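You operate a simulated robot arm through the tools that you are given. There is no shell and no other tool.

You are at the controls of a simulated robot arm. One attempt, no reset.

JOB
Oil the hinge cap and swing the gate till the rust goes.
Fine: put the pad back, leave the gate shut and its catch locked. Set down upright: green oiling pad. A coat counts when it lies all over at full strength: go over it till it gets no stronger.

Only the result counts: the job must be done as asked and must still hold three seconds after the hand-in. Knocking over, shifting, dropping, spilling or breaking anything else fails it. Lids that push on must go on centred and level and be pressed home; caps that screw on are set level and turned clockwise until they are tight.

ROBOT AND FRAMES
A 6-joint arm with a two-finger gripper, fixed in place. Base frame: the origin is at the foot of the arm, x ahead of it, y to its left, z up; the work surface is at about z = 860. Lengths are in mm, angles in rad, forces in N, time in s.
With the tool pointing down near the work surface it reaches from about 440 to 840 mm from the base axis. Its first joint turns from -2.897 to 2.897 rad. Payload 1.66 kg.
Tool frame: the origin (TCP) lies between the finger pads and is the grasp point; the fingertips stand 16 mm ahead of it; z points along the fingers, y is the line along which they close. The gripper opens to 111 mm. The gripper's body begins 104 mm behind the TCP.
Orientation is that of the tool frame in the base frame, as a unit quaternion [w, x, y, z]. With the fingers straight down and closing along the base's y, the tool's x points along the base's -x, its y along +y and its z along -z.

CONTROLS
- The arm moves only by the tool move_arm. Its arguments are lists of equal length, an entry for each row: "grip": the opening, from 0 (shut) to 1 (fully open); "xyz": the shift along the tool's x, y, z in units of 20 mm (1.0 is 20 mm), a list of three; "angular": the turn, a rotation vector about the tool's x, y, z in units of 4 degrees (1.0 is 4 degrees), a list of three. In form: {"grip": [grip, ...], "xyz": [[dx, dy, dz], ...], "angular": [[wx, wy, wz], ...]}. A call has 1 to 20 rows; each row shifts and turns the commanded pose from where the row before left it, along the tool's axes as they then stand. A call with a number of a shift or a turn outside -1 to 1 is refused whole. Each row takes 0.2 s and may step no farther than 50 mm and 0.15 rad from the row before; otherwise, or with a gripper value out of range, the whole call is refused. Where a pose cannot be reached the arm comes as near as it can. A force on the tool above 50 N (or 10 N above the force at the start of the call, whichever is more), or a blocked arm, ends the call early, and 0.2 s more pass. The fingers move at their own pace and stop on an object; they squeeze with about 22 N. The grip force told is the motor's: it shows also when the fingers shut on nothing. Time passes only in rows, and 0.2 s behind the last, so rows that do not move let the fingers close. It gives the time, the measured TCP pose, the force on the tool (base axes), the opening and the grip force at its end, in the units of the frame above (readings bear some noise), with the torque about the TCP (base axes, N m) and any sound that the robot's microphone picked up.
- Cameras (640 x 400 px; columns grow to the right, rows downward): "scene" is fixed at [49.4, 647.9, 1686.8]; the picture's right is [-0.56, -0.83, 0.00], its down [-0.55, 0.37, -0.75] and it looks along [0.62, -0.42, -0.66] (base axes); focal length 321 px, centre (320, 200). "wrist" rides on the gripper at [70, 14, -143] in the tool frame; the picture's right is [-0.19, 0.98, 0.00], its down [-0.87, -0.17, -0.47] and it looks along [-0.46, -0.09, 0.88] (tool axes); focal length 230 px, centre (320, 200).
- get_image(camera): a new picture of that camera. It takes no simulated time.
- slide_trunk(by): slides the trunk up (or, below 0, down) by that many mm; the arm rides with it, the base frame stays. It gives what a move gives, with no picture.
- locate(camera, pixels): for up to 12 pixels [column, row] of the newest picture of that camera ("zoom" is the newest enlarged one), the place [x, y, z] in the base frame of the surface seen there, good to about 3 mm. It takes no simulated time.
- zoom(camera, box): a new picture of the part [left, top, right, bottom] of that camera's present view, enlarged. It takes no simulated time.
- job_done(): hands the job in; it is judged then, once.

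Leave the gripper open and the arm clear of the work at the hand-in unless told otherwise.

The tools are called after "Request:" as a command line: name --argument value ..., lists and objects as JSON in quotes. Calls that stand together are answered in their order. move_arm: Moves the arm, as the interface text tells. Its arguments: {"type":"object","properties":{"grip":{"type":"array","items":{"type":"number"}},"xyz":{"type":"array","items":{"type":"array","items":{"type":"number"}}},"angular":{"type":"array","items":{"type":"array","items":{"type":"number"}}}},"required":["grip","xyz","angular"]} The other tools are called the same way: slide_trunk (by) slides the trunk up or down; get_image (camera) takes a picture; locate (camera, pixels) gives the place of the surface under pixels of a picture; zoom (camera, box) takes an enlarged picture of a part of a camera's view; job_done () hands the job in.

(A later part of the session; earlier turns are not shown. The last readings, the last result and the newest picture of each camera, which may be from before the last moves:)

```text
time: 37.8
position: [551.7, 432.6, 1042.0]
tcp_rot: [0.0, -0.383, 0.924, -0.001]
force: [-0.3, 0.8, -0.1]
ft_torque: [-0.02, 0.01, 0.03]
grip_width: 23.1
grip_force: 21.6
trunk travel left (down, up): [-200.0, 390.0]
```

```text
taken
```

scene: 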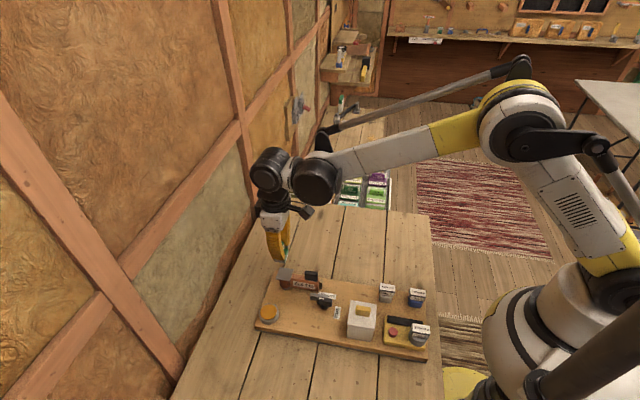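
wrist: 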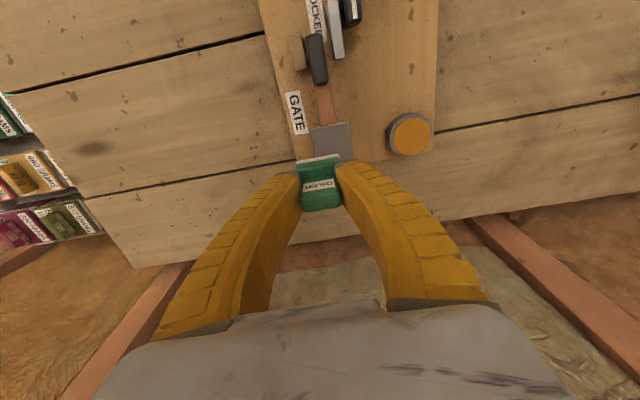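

I'll zoom into the pot at (408, 133) for its label, and into the gate plate.

Request:
zoom --camera "wrist" --box '[375, 105, 440, 165]'

Request:
zoom --camera "wrist" --box '[270, 10, 380, 180]'

```text
6.67 times, centred on (408, 135) of wrist
```

zoom: 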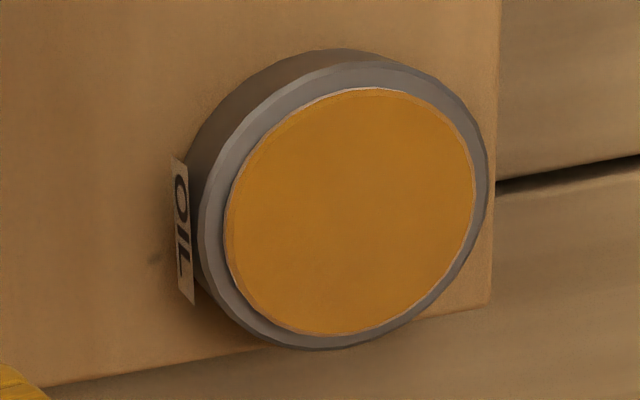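

```text
2.35 times, centred on (325, 95) of wrist
```

zoom: 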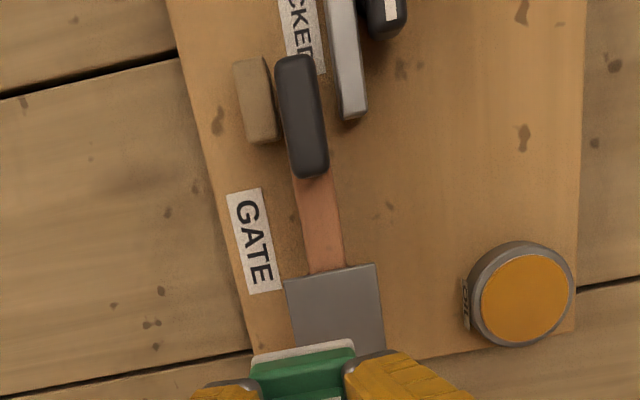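

The pot reads "OIL". I'll locate the oil surface and the cap plate from this view.

Request:
zoom --camera "wrist" --box '[375, 105, 440, 165]'

Request:
locate --camera "zoom" --pixels '[[350, 210], [232, 230], [468, 190], [360, 95], [335, 328], [215, 240], [482, 190], [340, 70], [320, 342]]'

Request:
locate --camera "wrist" --pixels '[[312, 129], [348, 124], [351, 152], [330, 138], [322, 112], [327, 85], [310, 40], [323, 80], [298, 45], [337, 55]]'

```text
6.67 times, centred on (408, 135) of wrist
```

zoom: 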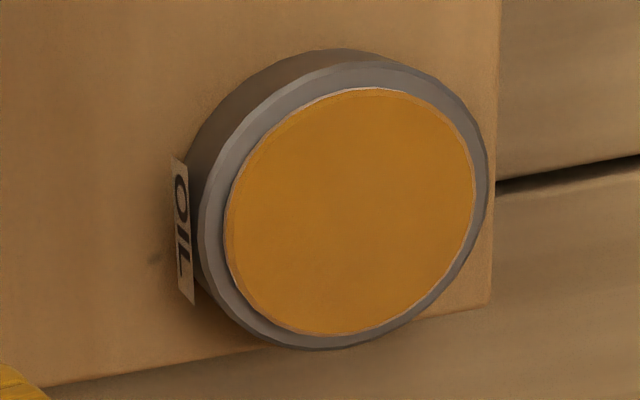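

```text
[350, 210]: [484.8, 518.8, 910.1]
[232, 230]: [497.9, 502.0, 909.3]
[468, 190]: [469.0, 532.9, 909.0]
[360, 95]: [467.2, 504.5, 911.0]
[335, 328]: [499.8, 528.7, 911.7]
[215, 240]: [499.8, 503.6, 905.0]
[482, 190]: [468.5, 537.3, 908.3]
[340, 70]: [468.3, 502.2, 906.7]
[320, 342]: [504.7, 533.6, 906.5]
```

```text
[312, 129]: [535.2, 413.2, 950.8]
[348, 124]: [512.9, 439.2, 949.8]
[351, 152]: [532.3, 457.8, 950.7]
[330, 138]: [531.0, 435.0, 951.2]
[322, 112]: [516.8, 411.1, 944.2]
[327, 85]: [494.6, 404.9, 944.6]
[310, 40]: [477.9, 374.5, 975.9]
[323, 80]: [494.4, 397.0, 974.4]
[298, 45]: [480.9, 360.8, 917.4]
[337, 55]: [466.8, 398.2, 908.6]
```

Oil surface: centre (484, 518), z≈910, ⌀≈41. The cap is about 35 mm square around (536, 438.5), z≈950.5. I'll carry the pad over the pot and come down to about 5 mm above the oil.

Request:
move_arm --grip '[0, 0, 0, 0, 0, 0, 0, 0, 0, 0, 0, 0, 0, 0, 0, 0, 0, 0, 0, 0]' --xyz '[[-0.02, 0.2, 0], [-0.05, 0.45, 0], [-0.075, 0.65, 0], [-0.08, 0.7, 0], [-0.08, 0.7, 0], [-0.08, 0.7, 0], [-0.08, 0.7, 0], [-0.08, 0.65, 0], [-0.05, 0.45, 0], [-0.03, 0.21, 0], [0, 0, 0.2], [0, 0, 0.5], [0, 0, 0.6], [0, 0, 0.6], [0, 0, 0.6], [0, 0, 0.6], [0, 0, 0.5], [0, 0, 0.4], [0, 0, 0.2], [0, 0, 0.1]]' --angular '[[0, 0, 0], [0, 0, 0], [0, 0, 0], [0, 0, 0], [0, 0, 0], [0, 0, 0], [0, 0, 0], [0, 0, 0], [0, 0, 0], [0, 0, 0], [0, 0, 0], [0, 0, 0], [0, 0, 0], [0, 0, 0], [0, 0, 0], [0, 0, 0], [0, 0, 0], [0, 0, 0], [0, 0, 0], [0, 0, 0]]'

Request:
get_image --camera "wrist"

Request:
zoom --camera "scene" --box '[230, 260, 320, 340]'

```text
time: 42.0
position: [482.6, 518.0, 957.2]
tcp_rot: [0.0, -0.382, 0.924, -0.001]
force: [-0.1, 0.6, -0.3]
ft_torque: [0.03, 0.03, 0.01]
grip_width: 23.1
grip_force: 22.1
trunk travel left (down, up): [-200.0, 390.0]
```

```text
taken
```

wrist: 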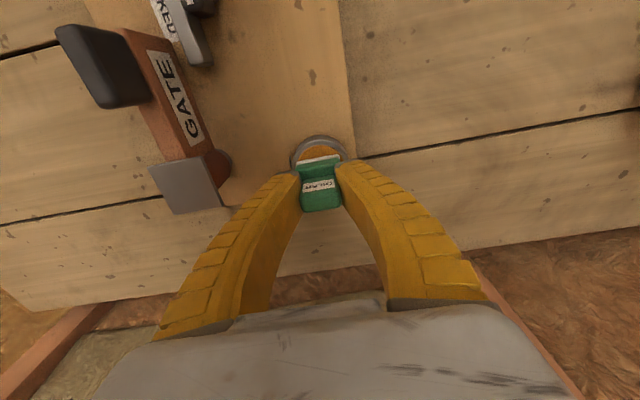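

```text
5.00 times, centred on (275, 300) of scene
```

zoom: 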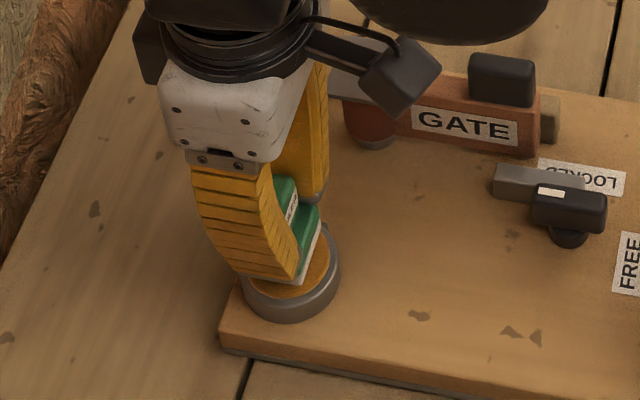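

The pad is centred over the oil, ~9 mm above. Lowering 1 mm per row and reading the force.

Request:
move_arm --grip '[0, 0, 0, 0, 0, 0, 0, 0, 0]' --xyz '[[0, 0, 0.05], [0, 0, 0.05], [0, 0, 0.05], [0, 0, 0.05], [0, 0, 0.05], [0, 0, 0.05], [0, 0, 0.05], [0, 0, 0.05], [0, 0, 0.05]]' --angular '[[0, 0, 0], [0, 0, 0], [0, 0, 0], [0, 0, 0], [0, 0, 0], [0, 0, 0], [0, 0, 0], [0, 0, 0], [0, 0, 0]]'

Request:
zoom --camera "wrist" --box '[280, 120, 360, 220]'

```text
time: 44.0
position: [482.3, 518.3, 949.4]
tcp_rot: [-0.001, -0.383, 0.924, 0.0]
force: [2.2, 0.3, 14.7]
ft_torque: [0.09, -0.09, -0.02]
grip_width: 27.5
grip_force: 22.0
trunk travel left (down, up): [-200.0, 390.0]
```

```text
4.00 times, centred on (320, 170) of wrist
```

zoom: 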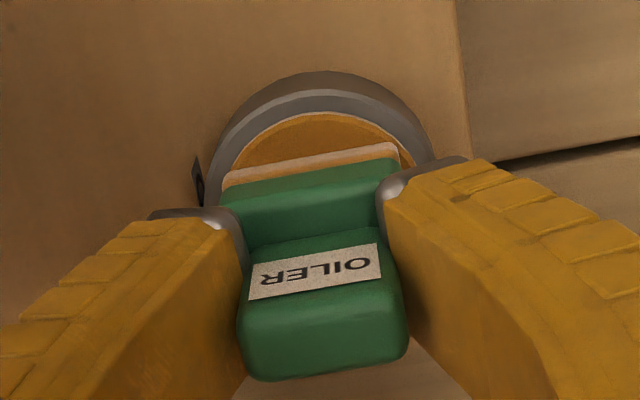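

Contact: 14.7 N, a bit much, and the fingers spread a little. I'll back off 1 mm, wait, then read.

Request:
move_arm --grip '[0, 0, 0, 0]' --xyz '[[0, 0, -0.05], [0, 0, 0], [0, 0, 0], [0, 0, 0]]' --angular '[[0, 0, 0], [0, 0, 0], [0, 0, 0], [0, 0, 0]]'

Request:
zoom --camera "wrist" --box '[280, 120, 360, 220]'

```text
time: 45.0
position: [483.6, 517.4, 948.6]
tcp_rot: [0.0, -0.382, 0.924, -0.001]
force: [0.9, -1.9, 8.4]
ft_torque: [-0.01, 0.04, 0.01]
grip_width: 26.1
grip_force: 21.8
trunk travel left (down, up): [-200.0, 390.0]
```

```text
4.00 times, centred on (320, 170) of wrist
```

zoom: 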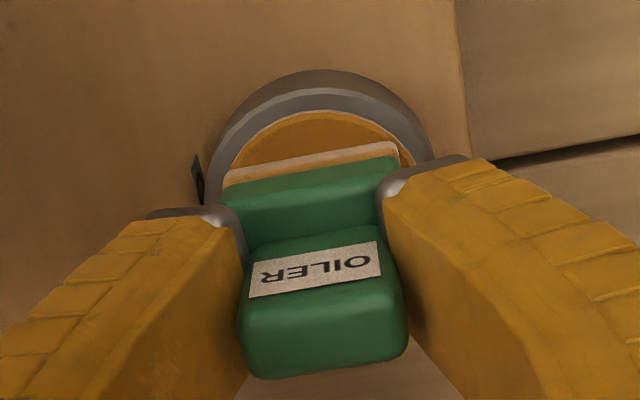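

The sole looks amber-tinted now. I'll lift gently and inspect pad and pot.

Request:
move_arm --grip '[0, 0, 0, 0, 0, 0, 0, 0, 0, 0, 0, 0, 0, 0]' --xyz '[[0, 0, -0.05], [0, 0, -0.05], [0, 0, -0.05], [0, 0, -0.1], [0, 0, -0.15], [0, 0, -0.25], [0, 0, -0.3], [0, 0, -0.3], [0, 0, -0.3], [0, 0, -0.3], [0, 0, -0.3], [0, 0, -0.25], [0, 0, -0.1], [0, 0, 0]]' --angular '[[0, 0, 0], [0, 0, 0], [0, 0, 0], [0, 0, 0], [0, 0, 0], [0, 0, 0], [0, 0, 0], [0, 0, 0], [0, 0, 0], [0, 0, 0], [0, 0, 0], [0, 0, 0], [0, 0, 0], [0, 0, 0]]'

Request:
zoom --camera "wrist" --box '[270, 110, 370, 220]'

Request:
zoom --camera "scene" --box '[240, 250, 310, 330]'

```text
time: 48.0
position: [484.5, 519.3, 998.1]
tcp_rot: [0.0, -0.383, 0.924, 0.0]
force: [0.2, 0.1, -0.3]
ft_torque: [0.01, -0.03, -0.02]
grip_width: 23.1
grip_force: 22.5
trunk travel left (down, up): [-200.0, 390.0]
```

```text
3.64 times, centred on (320, 165) of wrist
```

zoom: 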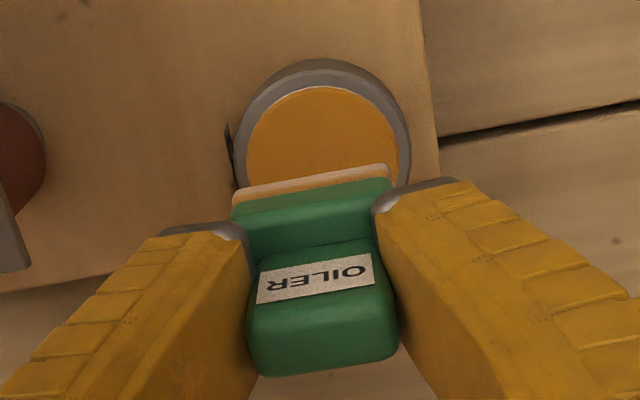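

```text
5.00 times, centred on (275, 290) of scene
```

zoom: 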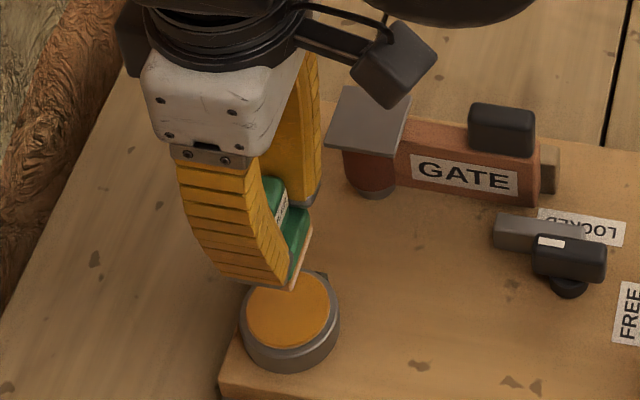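

The sole is now orange-tinted and the pot is unmoved. I'll raise a little, carry the pad over the cap at (536, 438.5), and stop just above (TCP z≈997).

Request:
move_arm --grip '[0, 0, 0, 0, 0, 0, 0, 0, 0, 0, 0, 0, 0, 0, 0, 0, 0]' --xyz '[[0, 0, -0.3], [0, 0, -0.5], [0, 0, -0.2], [0.04, -0.2, 0], [0.1, -0.45, 0], [0.14, -0.65, 0], [0.14, -0.7, 0], [0.14, -0.7, 0], [0.14, -0.7, 0], [0.14, -0.65, 0], [0.1, -0.42, 0], [0.05, -0.2, 0], [0, 0, 0], [0, 0, 0.3], [0, 0, 0.4], [0, 0, 0.2], [0, 0, 0.1]]' --angular '[[0, 0, 0], [0, 0, 0], [0, 0, 0], [0, 0, 0], [0, 0, 0], [0, 0, 0], [0, 0, 0], [0, 0, 0], [0, 0, 0], [0, 0, 0], [0, 0, 0], [0, 0, 0], [0, 0, 0], [0, 0, 0], [0, 0, 0], [0, 0, 0], [0, 0, 0]]'

Request:
get_image --camera "wrist"

Request:
zoom --camera "wrist" --box '[270, 110, 370, 220]'

Request:
zoom --camera "scene" --box '[250, 230, 340, 310]'

```text
time: 51.6
position: [536.1, 438.1, 999.1]
tcp_rot: [0.0, -0.383, 0.924, 0.001]
force: [-0.1, -0.4, -0.1]
ft_torque: [0.0, 0.0, -0.01]
grip_width: 22.8
grip_force: 22.0
trunk travel left (down, up): [-200.0, 390.0]
```

```text
taken
```

wrist: 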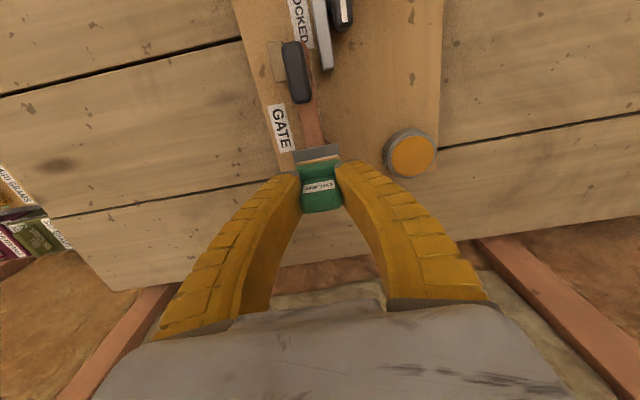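

```text
3.64 times, centred on (320, 165) of wrist
```

zoom: 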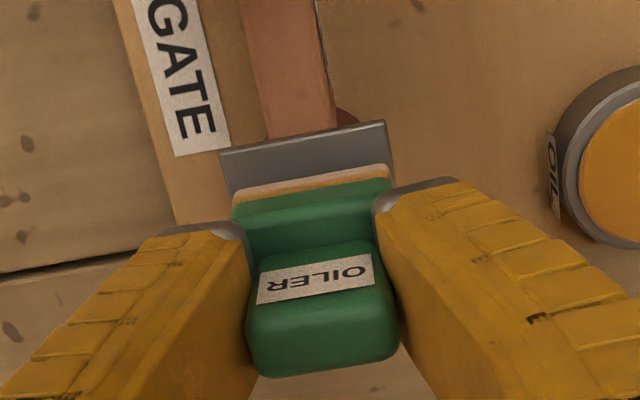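

```text
5.00 times, centred on (295, 270) of scene
```

zoom: 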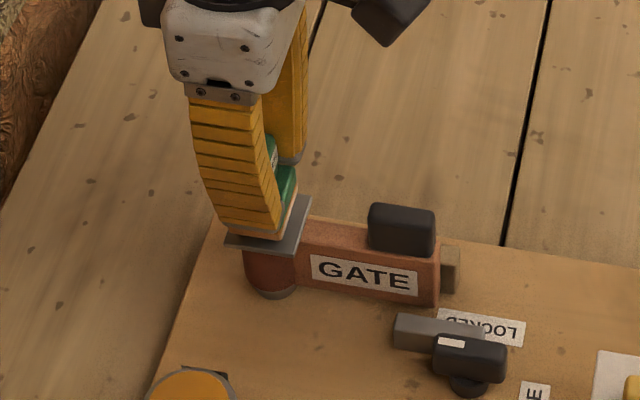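

The pad hovers ~9 mm over the cap, aligned with it. Lowering 1 mm per row to touch.

Request:
move_arm --grip '[0, 0, 0, 0, 0, 0, 0, 0, 0]' --xyz '[[0, 0, 0.06], [0, 0, 0.06], [0, 0, 0.06], [0, 0, 0.06], [0, 0, 0.05], [0, 0, 0.05], [0, 0, 0.05], [0, 0, 0.02], [0, 0, 0]]' --angular '[[0, 0, 0], [0, 0, 0], [0, 0, 0], [0, 0, 0], [0, 0, 0], [0, 0, 0], [0, 0, 0], [0, 0, 0], [0, 0, 0]]'

```text
time: 53.6
position: [535.8, 438.5, 990.4]
tcp_rot: [0.0, -0.382, 0.924, 0.0]
force: [2.2, 0.3, 6.0]
ft_torque: [0.03, -0.11, 0.0]
grip_width: 23.6
grip_force: 21.4
trunk travel left (down, up): [-200.0, 390.0]
```

Touching with 6 N. Now wipe: a square loop of ±5 mm around the centre, slowly, keeping the pad on the cap.

Request:
move_arm --grip '[0, 0, 0, 0, 0, 0, 0, 0, 0, 0, 0, 0, 0, 0, 0, 0, 0, 0, 0, 0]' --xyz '[[0, 0.125, 0], [0, 0.125, 0], [0.125, 0, 0], [0.125, 0, 0], [0, -0.125, 0], [0, -0.125, 0], [0, -0.125, 0], [0, -0.125, 0], [-0.125, 0, 0], [-0.125, 0, 0], [-0.125, 0, 0], [-0.125, 0, 0], [0, 0.125, 0], [0, 0.125, 0], [0, 0.125, 0], [0, 0.125, 0], [0.125, 0, 0], [0.125, 0, 0], [0, -0.125, 0], [0, -0.125, 0]]' --angular '[[0, 0, 0], [0, 0, 0], [0, 0, 0], [0, 0, 0], [0, 0, 0], [0, 0, 0], [0, 0, 0], [0, 0, 0], [0, 0, 0], [0, 0, 0], [0, 0, 0], [0, 0, 0], [0, 0, 0], [0, 0, 0], [0, 0, 0], [0, 0, 0], [0, 0, 0], [0, 0, 0], [0, 0, 0], [0, 0, 0]]'

Request:
zoom --camera "wrist" --box '[270, 110, 370, 220]'

Request:
zoom --camera "scene" --box '[265, 250, 315, 300]'

```text
time: 57.8
position: [536.1, 437.3, 989.9]
tcp_rot: [0.0, -0.383, 0.924, 0.0]
force: [-2.0, -0.3, 2.8]
ft_torque: [0.02, -0.02, -0.01]
grip_width: 23.5
grip_force: 21.5
trunk travel left (down, up): [-200.0, 390.0]
```

```text
3.64 times, centred on (320, 165) of wrist
```

zoom: 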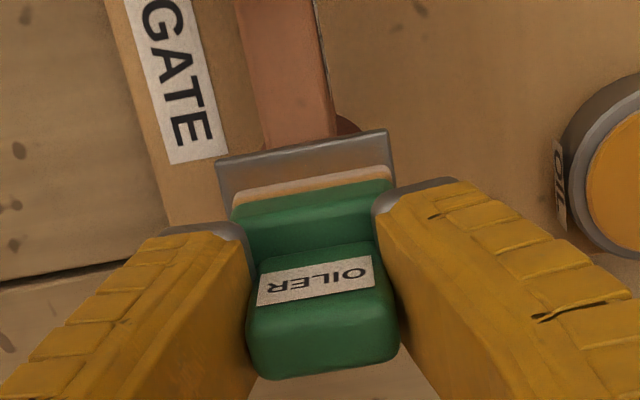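

```text
8.00 times, centred on (290, 275) of scene
```

zoom: 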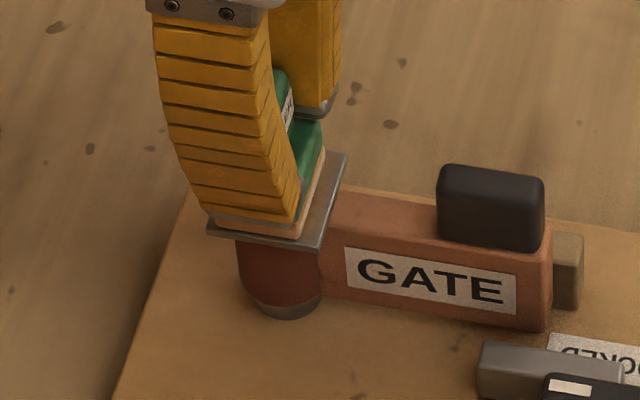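

The pad's short side (≈26 mm) lies along the gate direction, so the strip near the gate (rows 150–185 in the zoom) isn't fully covered. I'll wipe ±9 mm along that direction with small sideways offsets, pressing 0.5 mm more.

Request:
move_arm --grip '[0, 0, 0, 0, 0, 0, 0, 0, 0, 0, 0, 0, 0, 0, 0, 0, 0, 0, 0, 0]' --xyz '[[0, 0, 0.025], [0.15, 0, 0], [0.15, 0, 0], [0.15, 0, 0], [-0.15, 0, 0], [-0.15, 0, 0], [-0.15, 0, 0], [-0.15, 0, 0], [-0.15, 0, 0], [-0.15, 0, 0], [0, 0.15, 0], [0.15, 0, 0], [0.15, 0, 0], [0.15, 0, 0], [0.15, 0, 0], [0.15, 0, 0], [0.15, 0, 0], [0, -0.1, 0], [0, -0.1, 0], [0, -0.1, 0]]' --angular '[[0, 0, 0], [0, 0, 0], [0, 0, 0], [0, 0, 0], [0, 0, 0], [0, 0, 0], [0, 0, 0], [0, 0, 0], [0, 0, 0], [0, 0, 0], [0, 0, 0], [0, 0, 0], [0, 0, 0], [0, 0, 0], [0, 0, 0], [0, 0, 0], [0, 0, 0], [0, 0, 0], [0, 0, 0], [0, 0, 0]]'

Request:
move_arm --grip '[0, 0, 0, 0, 0, 0, 0, 0, 0, 0]' --xyz '[[-0.15, 0, 0], [-0.15, 0, 0], [-0.15, 0, 0], [-0.15, 0, 0], [-0.15, 0, 0], [-0.15, 0, 0], [0, 0.15, 0], [0.15, 0, 0], [0.15, 0, 0], [0.15, 0, 0]]' --angular '[[0, 0, 0], [0, 0, 0], [0, 0, 0], [0, 0, 0], [0, 0, 0], [0, 0, 0], [0, 0, 0], [0, 0, 0], [0, 0, 0], [0, 0, 0]]'

Request:
zoom --camera "wrist" --box '[270, 110, 370, 220]'

Request:
zoom --camera "scene" --box '[265, 250, 315, 300]'

```text
time: 62.0
position: [531.0, 429.6, 989.1]
tcp_rot: [0.0, -0.383, 0.924, 0.001]
force: [-1.6, 0.5, 1.9]
ft_torque: [0.01, 0.05, -0.04]
grip_width: 23.3
grip_force: 22.3
trunk travel left (down, up): [-200.0, 390.0]
```

```text
time: 64.2
position: [536.8, 437.4, 990.2]
tcp_rot: [0.0, -0.383, 0.924, 0.0]
force: [0.7, 0.9, 5.1]
ft_torque: [0.04, -0.04, 0.01]
grip_width: 23.9
grip_force: 21.8
trunk travel left (down, up): [-200.0, 390.0]
```

```text
3.64 times, centred on (320, 165) of wrist
```

zoom: 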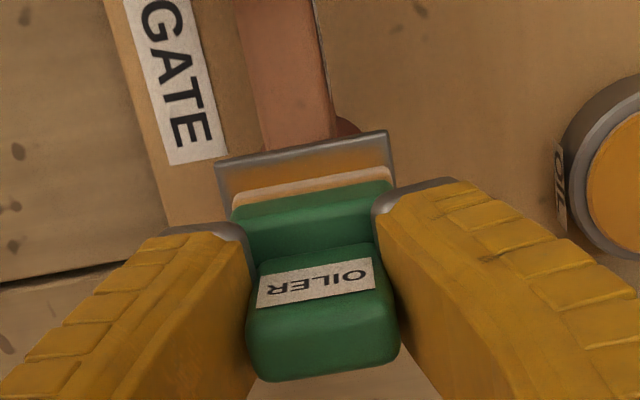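

```text
8.00 times, centred on (290, 275) of scene
```

zoom: 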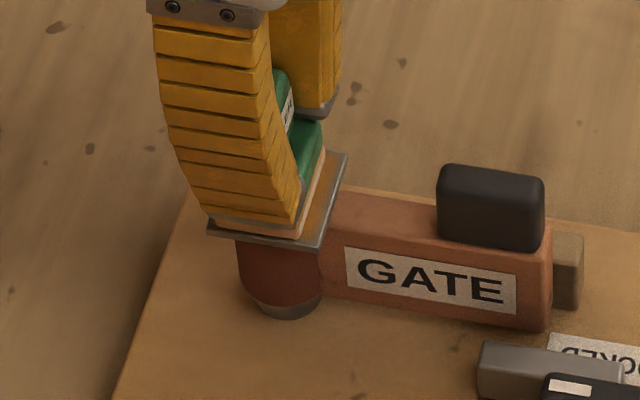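

The oil film is showing amber on the strip. I'll repeat the whole pass a bit wider (±10 mm by ±4 mm) for strength.

Request:
move_arm --grip '[0, 0, 0, 0, 0, 0, 0, 0, 0, 0, 0, 0, 0, 0, 0, 0, 0, 0, 0, 0]' --xyz '[[0, 0.1, 0], [0, 0.1, 0], [0.16, 0, 0], [0.17, 0, 0], [0.17, 0, 0], [-0.16, 0, 0], [-0.17, 0, 0], [-0.17, 0, 0], [-0.16, 0, 0], [-0.17, 0, 0], [-0.17, 0, 0], [0, -0.13, 0], [0, -0.13, 0], [0, -0.14, 0], [0.16, 0, 0], [0.17, 0, 0], [0.17, 0, 0], [0.16, 0, 0], [0.17, 0, 0], [0.17, 0, 0]]' --angular '[[0, 0, 0], [0, 0, 0], [0, 0, 0], [0, 0, 0], [0, 0, 0], [0, 0, 0], [0, 0, 0], [0, 0, 0], [0, 0, 0], [0, 0, 0], [0, 0, 0], [0, 0, 0], [0, 0, 0], [0, 0, 0], [0, 0, 0], [0, 0, 0], [0, 0, 0], [0, 0, 0], [0, 0, 0], [0, 0, 0]]'

Request:
move_arm --grip '[0, 0, 0, 0, 0, 0, 0, 0, 0, 0, 0, 0, 0, 0, 0]' --xyz '[[0, 0.1, 0], [0, 0.1, 0], [-0.16, 0, 0], [-0.17, 0, 0], [-0.17, 0, 0], [-0.16, 0, 0], [-0.17, 0, 0], [-0.17, 0, 0], [0.16, 0, 0], [0.17, 0, 0], [0.17, 0, 0], [0, 0, 0], [0, 0, -0.1], [0, 0, -0.2], [0, 0, -0.4]]' --angular '[[0, 0, 0], [0, 0, 0], [0, 0, 0], [0, 0, 0], [0, 0, 0], [0, 0, 0], [0, 0, 0], [0, 0, 0], [0, 0, 0], [0, 0, 0], [0, 0, 0], [0, 0, 0], [0, 0, 0], [0, 0, 0], [0, 0, 0]]'

Request:
zoom --camera "wrist" --box '[270, 110, 370, 220]'

Request:
zoom --camera "scene" --box '[265, 240, 315, 300]'

```text
time: 68.4
position: [531.4, 428.0, 989.9]
tcp_rot: [-0.001, -0.383, 0.924, 0.0]
force: [0.7, 0.1, 3.1]
ft_torque: [0.01, 0.02, 0.0]
grip_width: 23.2
grip_force: 21.9
trunk travel left (down, up): [-200.0, 390.0]
```

```text
time: 71.6
position: [535.6, 437.3, 1004.8]
tcp_rot: [0.0, -0.383, 0.924, 0.0]
force: [-0.6, -0.2, -1.6]
ft_torque: [0.02, 0.0, -0.03]
grip_width: 22.2
grip_force: 21.4
trunk travel left (down, up): [-200.0, 390.0]
```

```text
3.64 times, centred on (320, 165) of wrist
```

zoom: 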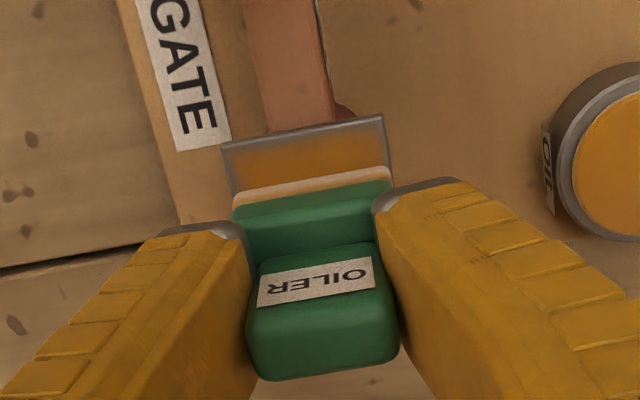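

```text
6.67 times, centred on (290, 270) of scene
```

zoom: 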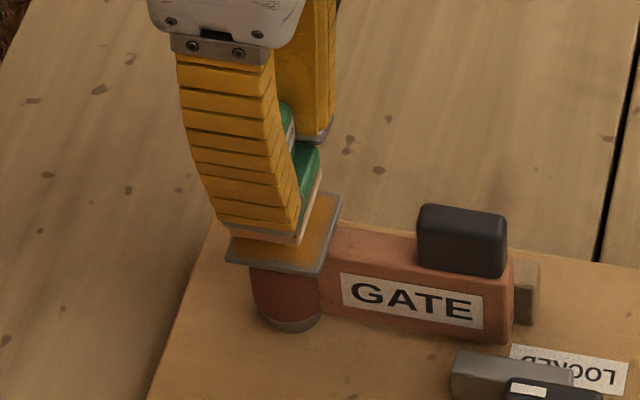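

The film looks amber with a thin grey rim. To see the whole cap I'll rise ~40 mm and step 40 mm away from the gate side, so the pad doesn't hide it.

Request:
move_arm --grip '[0, 0, 0, 0, 0, 0, 0, 0, 0]' --xyz '[[0, 0, -0.3], [0, 0, -0.5], [0, 0, -0.6], [0, 0, -0.4], [-0.3, 0, 0], [-0.5, 0, 0], [-0.6, 0, 0], [-0.4, 0, 0], [-0.2, 0, 0]]' --angular '[[0, 0, 0], [0, 0, 0], [0, 0, 0], [0, 0, 0], [0, 0, 0], [0, 0, 0], [0, 0, 0], [0, 0, 0], [0, 0, 0]]'

Request:
get_image --camera "wrist"

Request:
zoom --camera "wrist" --box '[290, 85, 370, 165]'

Request:
zoom --camera "scene" --box '[265, 250, 315, 300]'

```text
time: 73.6
position: [563.8, 467.1, 1040.4]
tcp_rot: [0.001, -0.383, 0.924, -0.001]
force: [0.3, -0.2, -0.4]
ft_torque: [-0.02, 0.01, -0.01]
grip_width: 22.1
grip_force: 22.4
trunk travel left (down, up): [-200.0, 390.0]
```

```text
taken
```

wrist: 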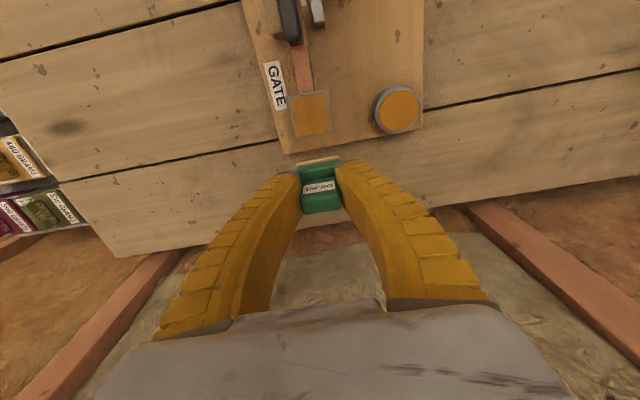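

```text
5.00 times, centred on (330, 125) of wrist
```

zoom: 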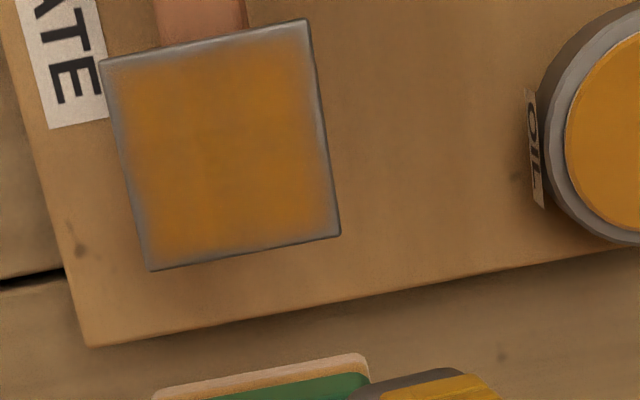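

```text
8.00 times, centred on (290, 275) of scene
```

zoom: 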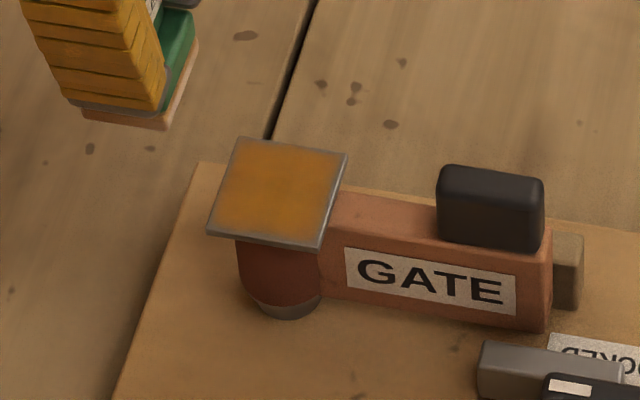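

The centre is full amber, but the edges – left and top in the zoom – fade to grey. I'll go back and wipe with wider offsets so the edges are fully passed over. First back over the cap and down to contact.

Request:
move_arm --grip '[0, 0, 0, 0, 0, 0, 0, 0, 0, 0, 0, 0, 0, 0, 0, 0]' --xyz '[[0.2, 0, 0], [0.4, -0.03, 0], [0.6, 0, 0], [0.5, 0, 0], [0.3, 0, 0], [0, 0, 0.3], [0, 0, 0.5], [0, 0, 0.5], [0, 0, 0.5], [0, 0, 0.3], [0, 0, 0.1], [0, 0, 0.1], [0, 0, 0.05], [0, 0, 0.05], [0, 0, 0.05], [0, 0, 0.05]]' --angular '[[0, 0, 0], [0, 0, 0], [0, 0, 0], [0, 0, 0], [0, 0, 0], [0, 0, 0], [0, 0, 0], [0, 0, 0], [0, 0, 0], [0, 0, 0], [0, 0, 0], [0, 0, 0], [0, 0, 0], [0, 0, 0], [0, 0, 0], [0, 0, 0]]'

```text
time: 77.0
position: [535.7, 437.8, 990.5]
tcp_rot: [0.0, -0.383, 0.924, 0.0]
force: [1.5, 0.2, 2.0]
ft_torque: [0.0, -0.02, -0.02]
grip_width: 22.6
grip_force: 22.2
trunk travel left (down, up): [-200.0, 390.0]
```

Contact again (2 N). I'll press 0.5 mm more and run a wide loop: ±12 mm along the gate direction, ±8 mm across.

Request:
move_arm --grip '[0, 0, 0, 0, 0, 0, 0, 0, 0, 0, 0, 0, 0, 0, 0, 0]' --xyz '[[0, 0, 0.03], [0.2, 0, 0], [0.2, 0, 0], [0.2, 0, 0], [0, 0.2, 0], [0, 0.2, 0], [-0.2, 0, 0], [-0.2, 0, 0], [-0.2, 0, 0], [-0.2, 0, 0], [-0.2, 0, 0], [-0.2, 0, 0], [0, -0.2, 0], [0, -0.2, 0], [0, -0.2, 0], [0, -0.2, 0]]' --angular '[[0, 0, 0], [0, 0, 0], [0, 0, 0], [0, 0, 0], [0, 0, 0], [0, 0, 0], [0, 0, 0], [0, 0, 0], [0, 0, 0], [0, 0, 0], [0, 0, 0], [0, 0, 0], [0, 0, 0], [0, 0, 0], [0, 0, 0], [0, 0, 0]]'

Request:
move_arm --grip '[0, 0, 0, 0, 0, 0, 0, 0, 0, 0, 0, 0, 0, 0, 0]' --xyz '[[0.2, 0, 0], [0.2, 0, 0], [0.2, 0, 0], [0.2, 0, 0], [0.2, 0, 0], [0.2, 0, 0], [0, 0.2, 0], [0, 0.2, 0], [0, 0.2, 0], [0, 0.2, 0], [0, -0.2, 0], [0, -0.2, 0], [-0.2, 0, 0], [-0.2, 0, 0], [-0.2, 0, 0]]' --angular '[[0, 0, 0], [0, 0, 0], [0, 0, 0], [0, 0, 0], [0, 0, 0], [0, 0, 0], [0, 0, 0], [0, 0, 0], [0, 0, 0], [0, 0, 0], [0, 0, 0], [0, 0, 0], [0, 0, 0], [0, 0, 0], [0, 0, 0]]'

Request:
zoom --camera "wrist" --box '[270, 110, 370, 220]'

```text
time: 80.4
position: [549.7, 440.1, 989.2]
tcp_rot: [0.0, -0.383, 0.924, 0.001]
force: [-0.5, 0.1, 4.1]
ft_torque: [0.02, -0.03, -0.02]
grip_width: 23.5
grip_force: 21.7
trunk travel left (down, up): [-200.0, 390.0]
```

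```text
time: 83.6
position: [536.8, 437.1, 989.6]
tcp_rot: [0.0, -0.384, 0.924, 0.001]
force: [-0.3, -2.2, 2.6]
ft_torque: [-0.02, 0.02, 0.02]
grip_width: 23.7
grip_force: 21.6
trunk travel left (down, up): [-200.0, 390.0]
```

```text
3.64 times, centred on (320, 165) of wrist
```

zoom: 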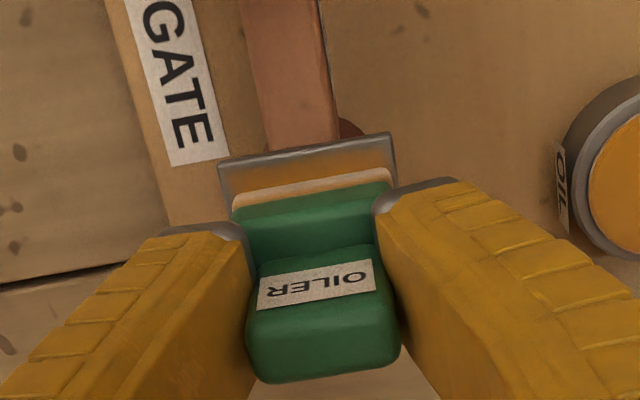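

I'll lift off and look at the whole cap again as before.

Request:
move_arm --grip '[0, 0, 0, 0, 0, 0, 0, 0, 0, 0, 0]' --xyz '[[0, 0, -0.1], [0, 0, -0.3], [0, 0, -0.5], [0, 0, -0.6], [0, 0, -0.6], [0, 0, -0.4], [-0.3, 0, 0], [-0.5, 0, 0], [-0.6, 0, 0], [-0.4, 0, 0], [-0.2, 0, 0]]' --angular '[[0, 0, 0], [0, 0, 0], [0, 0, 0], [0, 0, 0], [0, 0, 0], [0, 0, 0], [0, 0, 0], [0, 0, 0], [0, 0, 0], [0, 0, 0], [0, 0, 0]]'

Request:
zoom --camera "wrist" --box '[290, 85, 370, 165]'

Request:
locate --camera "zoom" --pixels '[[100, 60], [305, 20], [338, 233], [150, 268], [215, 145]]'

Request:
zoom --camera "scene" --box '[265, 250, 315, 300]'

```text
time: 86.0
position: [564.9, 465.6, 1038.5]
tcp_rot: [0.0, -0.383, 0.924, 0.0]
force: [-0.1, 0.0, -0.1]
ft_torque: [0.0, 0.01, -0.02]
grip_width: 22.5
grip_force: 21.9
trunk travel left (down, up): [-200.0, 390.0]
```

```text
5.00 times, centred on (330, 125) of wrist
```

zoom: 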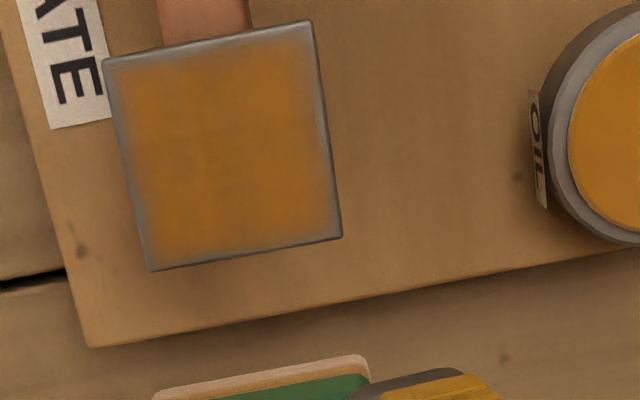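

```text
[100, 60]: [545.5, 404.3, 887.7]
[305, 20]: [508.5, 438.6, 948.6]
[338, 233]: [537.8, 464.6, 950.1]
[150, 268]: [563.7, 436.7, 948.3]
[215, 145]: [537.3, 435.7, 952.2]
```

```text
8.00 times, centred on (290, 275) of scene
```

zoom: 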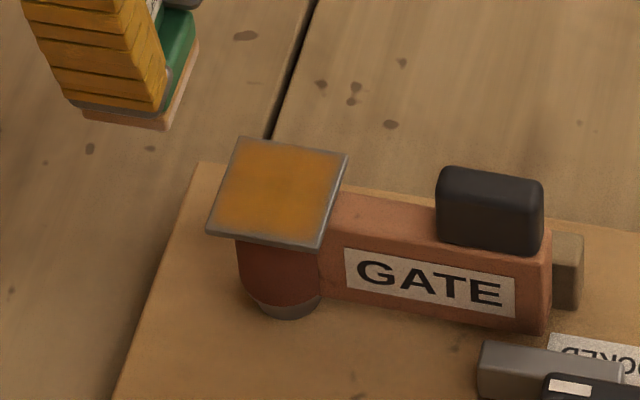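

Much better; only a thin soft rim (~2 mm) is left. I'll do another wide loop with ±14 mm / ±10 mm and see if it grows.

Request:
move_arm --grip '[0, 0, 0, 0, 0, 0, 0, 0, 0, 0, 0, 0, 0, 0, 0, 0]' --xyz '[[0.2, 0, 0], [0.4, 0.02, 0], [0.6, 0, 0], [0.5, 0, 0], [0.3, 0, 0], [0, 0, 0.3], [0, 0, 0.5], [0, 0, 0.5], [0, 0, 0.5], [0, 0, 0.3], [0, 0, 0.1], [0, 0, 0.1], [0, 0, 0.05], [0, 0, 0.05], [0, 0, 0.05], [0, 0, 0.05]]' --angular '[[0, 0, 0], [0, 0, 0], [0, 0, 0], [0, 0, 0], [0, 0, 0], [0, 0, 0], [0, 0, 0], [0, 0, 0], [0, 0, 0], [0, 0, 0], [0, 0, 0], [0, 0, 0], [0, 0, 0], [0, 0, 0], [0, 0, 0], [0, 0, 0]]'

Request:
move_arm --grip '[0, 0, 0, 0, 0, 0, 0, 0, 0, 0, 0, 0, 0, 0, 0, 0, 0, 0]' --xyz '[[0.23, 0, 0], [0.23, 0, 0], [0.24, 0, 0], [0, 0.17, 0], [0, 0.17, 0], [0, 0.16, 0], [-0.23, 0, 0], [-0.23, 0, 0], [-0.24, 0, 0], [-0.23, 0, 0], [-0.23, 0, 0], [-0.24, 0, 0], [0, -0.17, 0], [0, -0.17, 0], [0, -0.16, 0], [0, -0.17, 0], [0, -0.17, 0], [0, -0.16, 0]]' --angular '[[0, 0, 0], [0, 0, 0], [0, 0, 0], [0, 0, 0], [0, 0, 0], [0, 0, 0], [0, 0, 0], [0, 0, 0], [0, 0, 0], [0, 0, 0], [0, 0, 0], [0, 0, 0], [0, 0, 0], [0, 0, 0], [0, 0, 0], [0, 0, 0], [0, 0, 0], [0, 0, 0]]'

Request:
move_arm --grip '[0, 0, 0, 0, 0, 0, 0, 0, 0, 0, 0, 0, 0, 0, 0, 0, 0, 0]' --xyz '[[0.23, 0, 0], [0.23, 0, 0], [0.24, 0, 0], [0.23, 0, 0], [0.23, 0, 0], [0.24, 0, 0], [0, 0.17, 0], [0, 0.17, 0], [0, 0.16, 0], [0, 0.17, 0], [0, 0.17, 0], [0, 0.16, 0], [-0.23, 0, 0], [-0.23, 0, 0], [-0.24, 0, 0], [0, -0.17, 0], [0, -0.17, 0], [0, -0.16, 0]]' --angular '[[0, 0, 0], [0, 0, 0], [0, 0, 0], [0, 0, 0], [0, 0, 0], [0, 0, 0], [0, 0, 0], [0, 0, 0], [0, 0, 0], [0, 0, 0], [0, 0, 0], [0, 0, 0], [0, 0, 0], [0, 0, 0], [0, 0, 0], [0, 0, 0], [0, 0, 0], [0, 0, 0]]'

Request:
move_arm --grip '[0, 0, 0, 0, 0, 0, 0, 0, 0, 0, 0]' --xyz '[[0, 0, -0.1], [0, 0, -0.3], [0, 0, -0.5], [0, 0, -0.6], [0, 0, -0.6], [0, 0, -0.4], [-0.3, 0, 0], [-0.5, 0, 0], [-0.6, 0, 0], [-0.4, 0, 0], [-0.2, 0, 0]]' --angular '[[0, 0, 0], [0, 0, 0], [0, 0, 0], [0, 0, 0], [0, 0, 0], [0, 0, 0], [0, 0, 0], [0, 0, 0], [0, 0, 0], [0, 0, 0], [0, 0, 0]]'

Request:
zoom --camera "wrist" --box '[290, 85, 370, 165]'

Request:
zoom --camera "scene" --box '[265, 250, 315, 300]'

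```text
time: 89.4
position: [535.3, 439.2, 989.9]
tcp_rot: [0.0, -0.382, 0.924, 0.001]
force: [0.7, 1.8, 2.6]
ft_torque: [0.04, -0.03, 0.03]
grip_width: 23.0
grip_force: 21.8
trunk travel left (down, up): [-200.0, 390.0]
```

```text
time: 93.2
position: [553.1, 440.9, 990.2]
tcp_rot: [0.0, -0.383, 0.924, 0.0]
force: [-1.0, 0.1, 2.1]
ft_torque: [0.0, 0.02, 0.01]
grip_width: 23.2
grip_force: 22.6
trunk travel left (down, up): [-200.0, 390.0]
```

```text
time: 97.0
position: [536.5, 437.6, 989.6]
tcp_rot: [0.0, -0.382, 0.924, 0.0]
force: [-0.4, 0.0, 1.0]
ft_torque: [0.03, 0.0, -0.03]
grip_width: 22.7
grip_force: 21.8
trunk travel left (down, up): [-200.0, 390.0]
```

```text
time: 99.4
position: [564.6, 465.5, 1039.7]
tcp_rot: [0.001, -0.383, 0.924, 0.0]
force: [-0.3, 0.2, -0.3]
ft_torque: [-0.01, 0.05, -0.01]
grip_width: 22.2
grip_force: 22.2
trunk travel left (down, up): [-200.0, 390.0]
```

```text
5.00 times, centred on (330, 125) of wrist
```

zoom: 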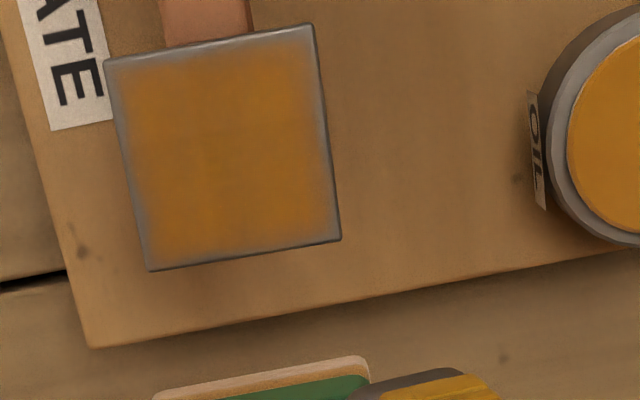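

```text
8.00 times, centred on (290, 275) of scene
```

zoom: 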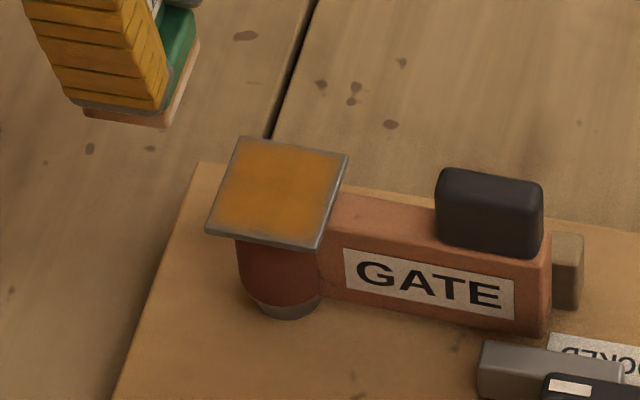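

No further growth and the sole looks paler – the pad may be running dry. I'll dip it again: over to the pot and down to 3–4 mm above the oil.

Request:
move_arm --grip '[0, 0, 0, 0, 0, 0, 0, 0, 0, 0, 0, 0, 0, 0, 0, 0, 0, 0, 0]' --xyz '[[0.04, 0.2, 0], [0.1, 0.45, 0], [0.14, 0.65, 0], [0.14, 0.7, 0], [0.14, 0.7, 0], [0.14, 0.7, 0], [0.14, 0.65, 0], [0.1, 0.43, 0], [0.05, 0.22, 0], [0, 0, 0], [0, 0, 0.2], [0, 0, 0.5], [0, 0, 0.6], [0, 0, 0.6], [0, 0, 0.6], [0, 0, 0.6], [0, 0, 0.6], [0, 0, 0.4], [0, 0, 0.2]]' --angular '[[0, 0, 0], [0, 0, 0], [0, 0, 0], [0, 0, 0], [0, 0, 0], [0, 0, 0], [0, 0, 0], [0, 0, 0], [0, 0, 0], [0, 0, 0], [0, 0, 0], [0, 0, 0], [0, 0, 0], [0, 0, 0], [0, 0, 0], [0, 0, 0], [0, 0, 0], [0, 0, 0], [0, 0, 0]]'

Request:
zoom --camera "wrist" --box '[270, 110, 370, 220]'

```text
time: 103.4
position: [483.3, 519.2, 953.7]
tcp_rot: [0.0, -0.383, 0.924, -0.001]
force: [0.3, -0.6, 0.0]
ft_torque: [-0.05, -0.02, 0.01]
grip_width: 22.0
grip_force: 21.9
trunk travel left (down, up): [-200.0, 390.0]
```

```text
3.64 times, centred on (320, 165) of wrist
```

zoom: 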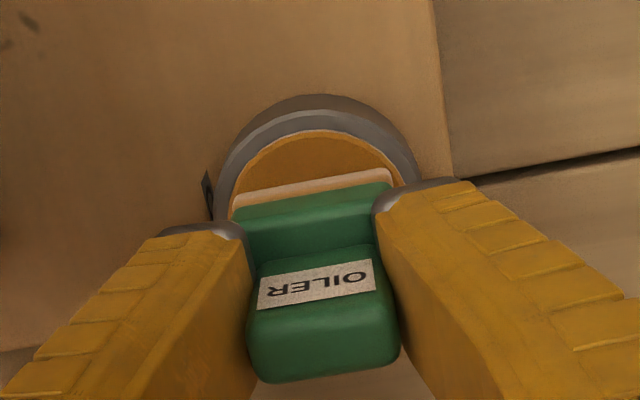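

The sole is indeed paler. Pressing gently into the oil and holding about 1.5 s.

Request:
move_arm --grip '[0, 0, 0, 0, 0, 0, 0, 0, 0, 0, 0, 0, 0]' --xyz '[[0, 0, 0.05], [0, 0, 0.05], [0, 0, 0.05], [0, 0, 0.05], [0, 0, 0.03], [0, 0, 0.02], [0, 0, 0], [0, 0, 0], [0, 0, 0], [0, 0, 0], [0, 0, 0], [0, 0, 0], [0, 0, 0]]' --angular '[[0, 0, 0], [0, 0, 0], [0, 0, 0], [0, 0, 0], [0, 0, 0], [0, 0, 0], [0, 0, 0], [0, 0, 0], [0, 0, 0], [0, 0, 0], [0, 0, 0], [0, 0, 0], [0, 0, 0]]'

Request:
zoom --camera "wrist" --box '[270, 110, 370, 220]'

```text
time: 106.2
position: [484.1, 519.3, 948.5]
tcp_rot: [0.0, -0.383, 0.924, 0.0]
force: [-0.4, -0.3, 5.8]
ft_torque: [-0.01, 0.01, -0.02]
grip_width: 24.2
grip_force: 21.6
trunk travel left (down, up): [-200.0, 390.0]
```

```text
3.64 times, centred on (320, 165) of wrist
```

zoom: 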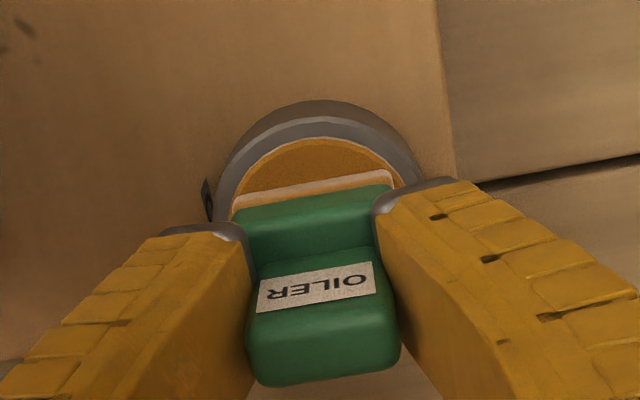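

Pressed with 6 N and the sole is amber again. Now lift, go back over the cap, and come down to contact.

Request:
move_arm --grip '[0, 0, 0, 0, 0, 0, 0, 0, 0, 0, 0, 0, 0, 0, 0, 0, 0, 0, 0, 0]' --xyz '[[0, 0, -0.05], [0, 0, -0.15], [0, 0, -0.4], [0, 0, -0.6], [0, 0, -0.7], [0, 0, -0.7], [0, 0, -0.5], [0, 0, -0.2], [0.04, -0.2, 0], [0.1, -0.45, 0], [0.14, -0.65, 0], [0.14, -0.7, 0], [0.14, -0.7, 0], [0.14, -0.7, 0], [0.14, -0.65, 0], [0.1, -0.43, 0], [0.05, -0.22, 0], [0, 0, 0.3], [0, 0, 0.4], [0, 0, 0.3]]' --angular '[[0, 0, 0], [0, 0, 0], [0, 0, 0], [0, 0, 0], [0, 0, 0], [0, 0, 0], [0, 0, 0], [0, 0, 0], [0, 0, 0], [0, 0, 0], [0, 0, 0], [0, 0, 0], [0, 0, 0], [0, 0, 0], [0, 0, 0], [0, 0, 0], [0, 0, 0], [0, 0, 0], [0, 0, 0], [0, 0, 0]]'

Request:
move_arm --grip '[0, 0, 0, 0, 0]' --xyz '[[0, 0, 0.05], [0, 0, 0.05], [0, 0, 0.03], [0, 0, 0], [0, 0, 0]]' --angular '[[0, 0, 0], [0, 0, 0], [0, 0, 0], [0, 0, 0], [0, 0, 0]]'

```text
time: 110.4
position: [536.5, 439.1, 994.4]
tcp_rot: [0.0, -0.383, 0.924, 0.0]
force: [-0.1, 0.3, -0.4]
ft_torque: [0.02, 0.02, 0.0]
grip_width: 22.3
grip_force: 22.0
trunk travel left (down, up): [-200.0, 390.0]
```

```text
time: 111.6
position: [536.6, 437.8, 991.8]
tcp_rot: [-0.001, -0.382, 0.924, 0.0]
force: [0.7, 0.1, -0.4]
ft_torque: [0.03, 0.01, -0.03]
grip_width: 22.2
grip_force: 21.5
trunk travel left (down, up): [-200.0, 390.0]
```

Not yet touching; down 2.5 mm more.

Request:
move_arm --grip '[0, 0, 0, 0, 0]' --xyz '[[0, 0, 0.05], [0, 0, 0.05], [0, 0, 0.03], [0, 0, 0], [0, 0, 0]]' --angular '[[0, 0, 0], [0, 0, 0], [0, 0, 0], [0, 0, 0], [0, 0, 0]]'

```text
time: 112.8
position: [536.0, 437.2, 988.8]
tcp_rot: [0.0, -0.382, 0.924, 0.001]
force: [1.2, 1.5, 2.5]
ft_torque: [0.04, -0.03, 0.02]
grip_width: 22.8
grip_force: 21.8
trunk travel left (down, up): [-200.0, 390.0]
```

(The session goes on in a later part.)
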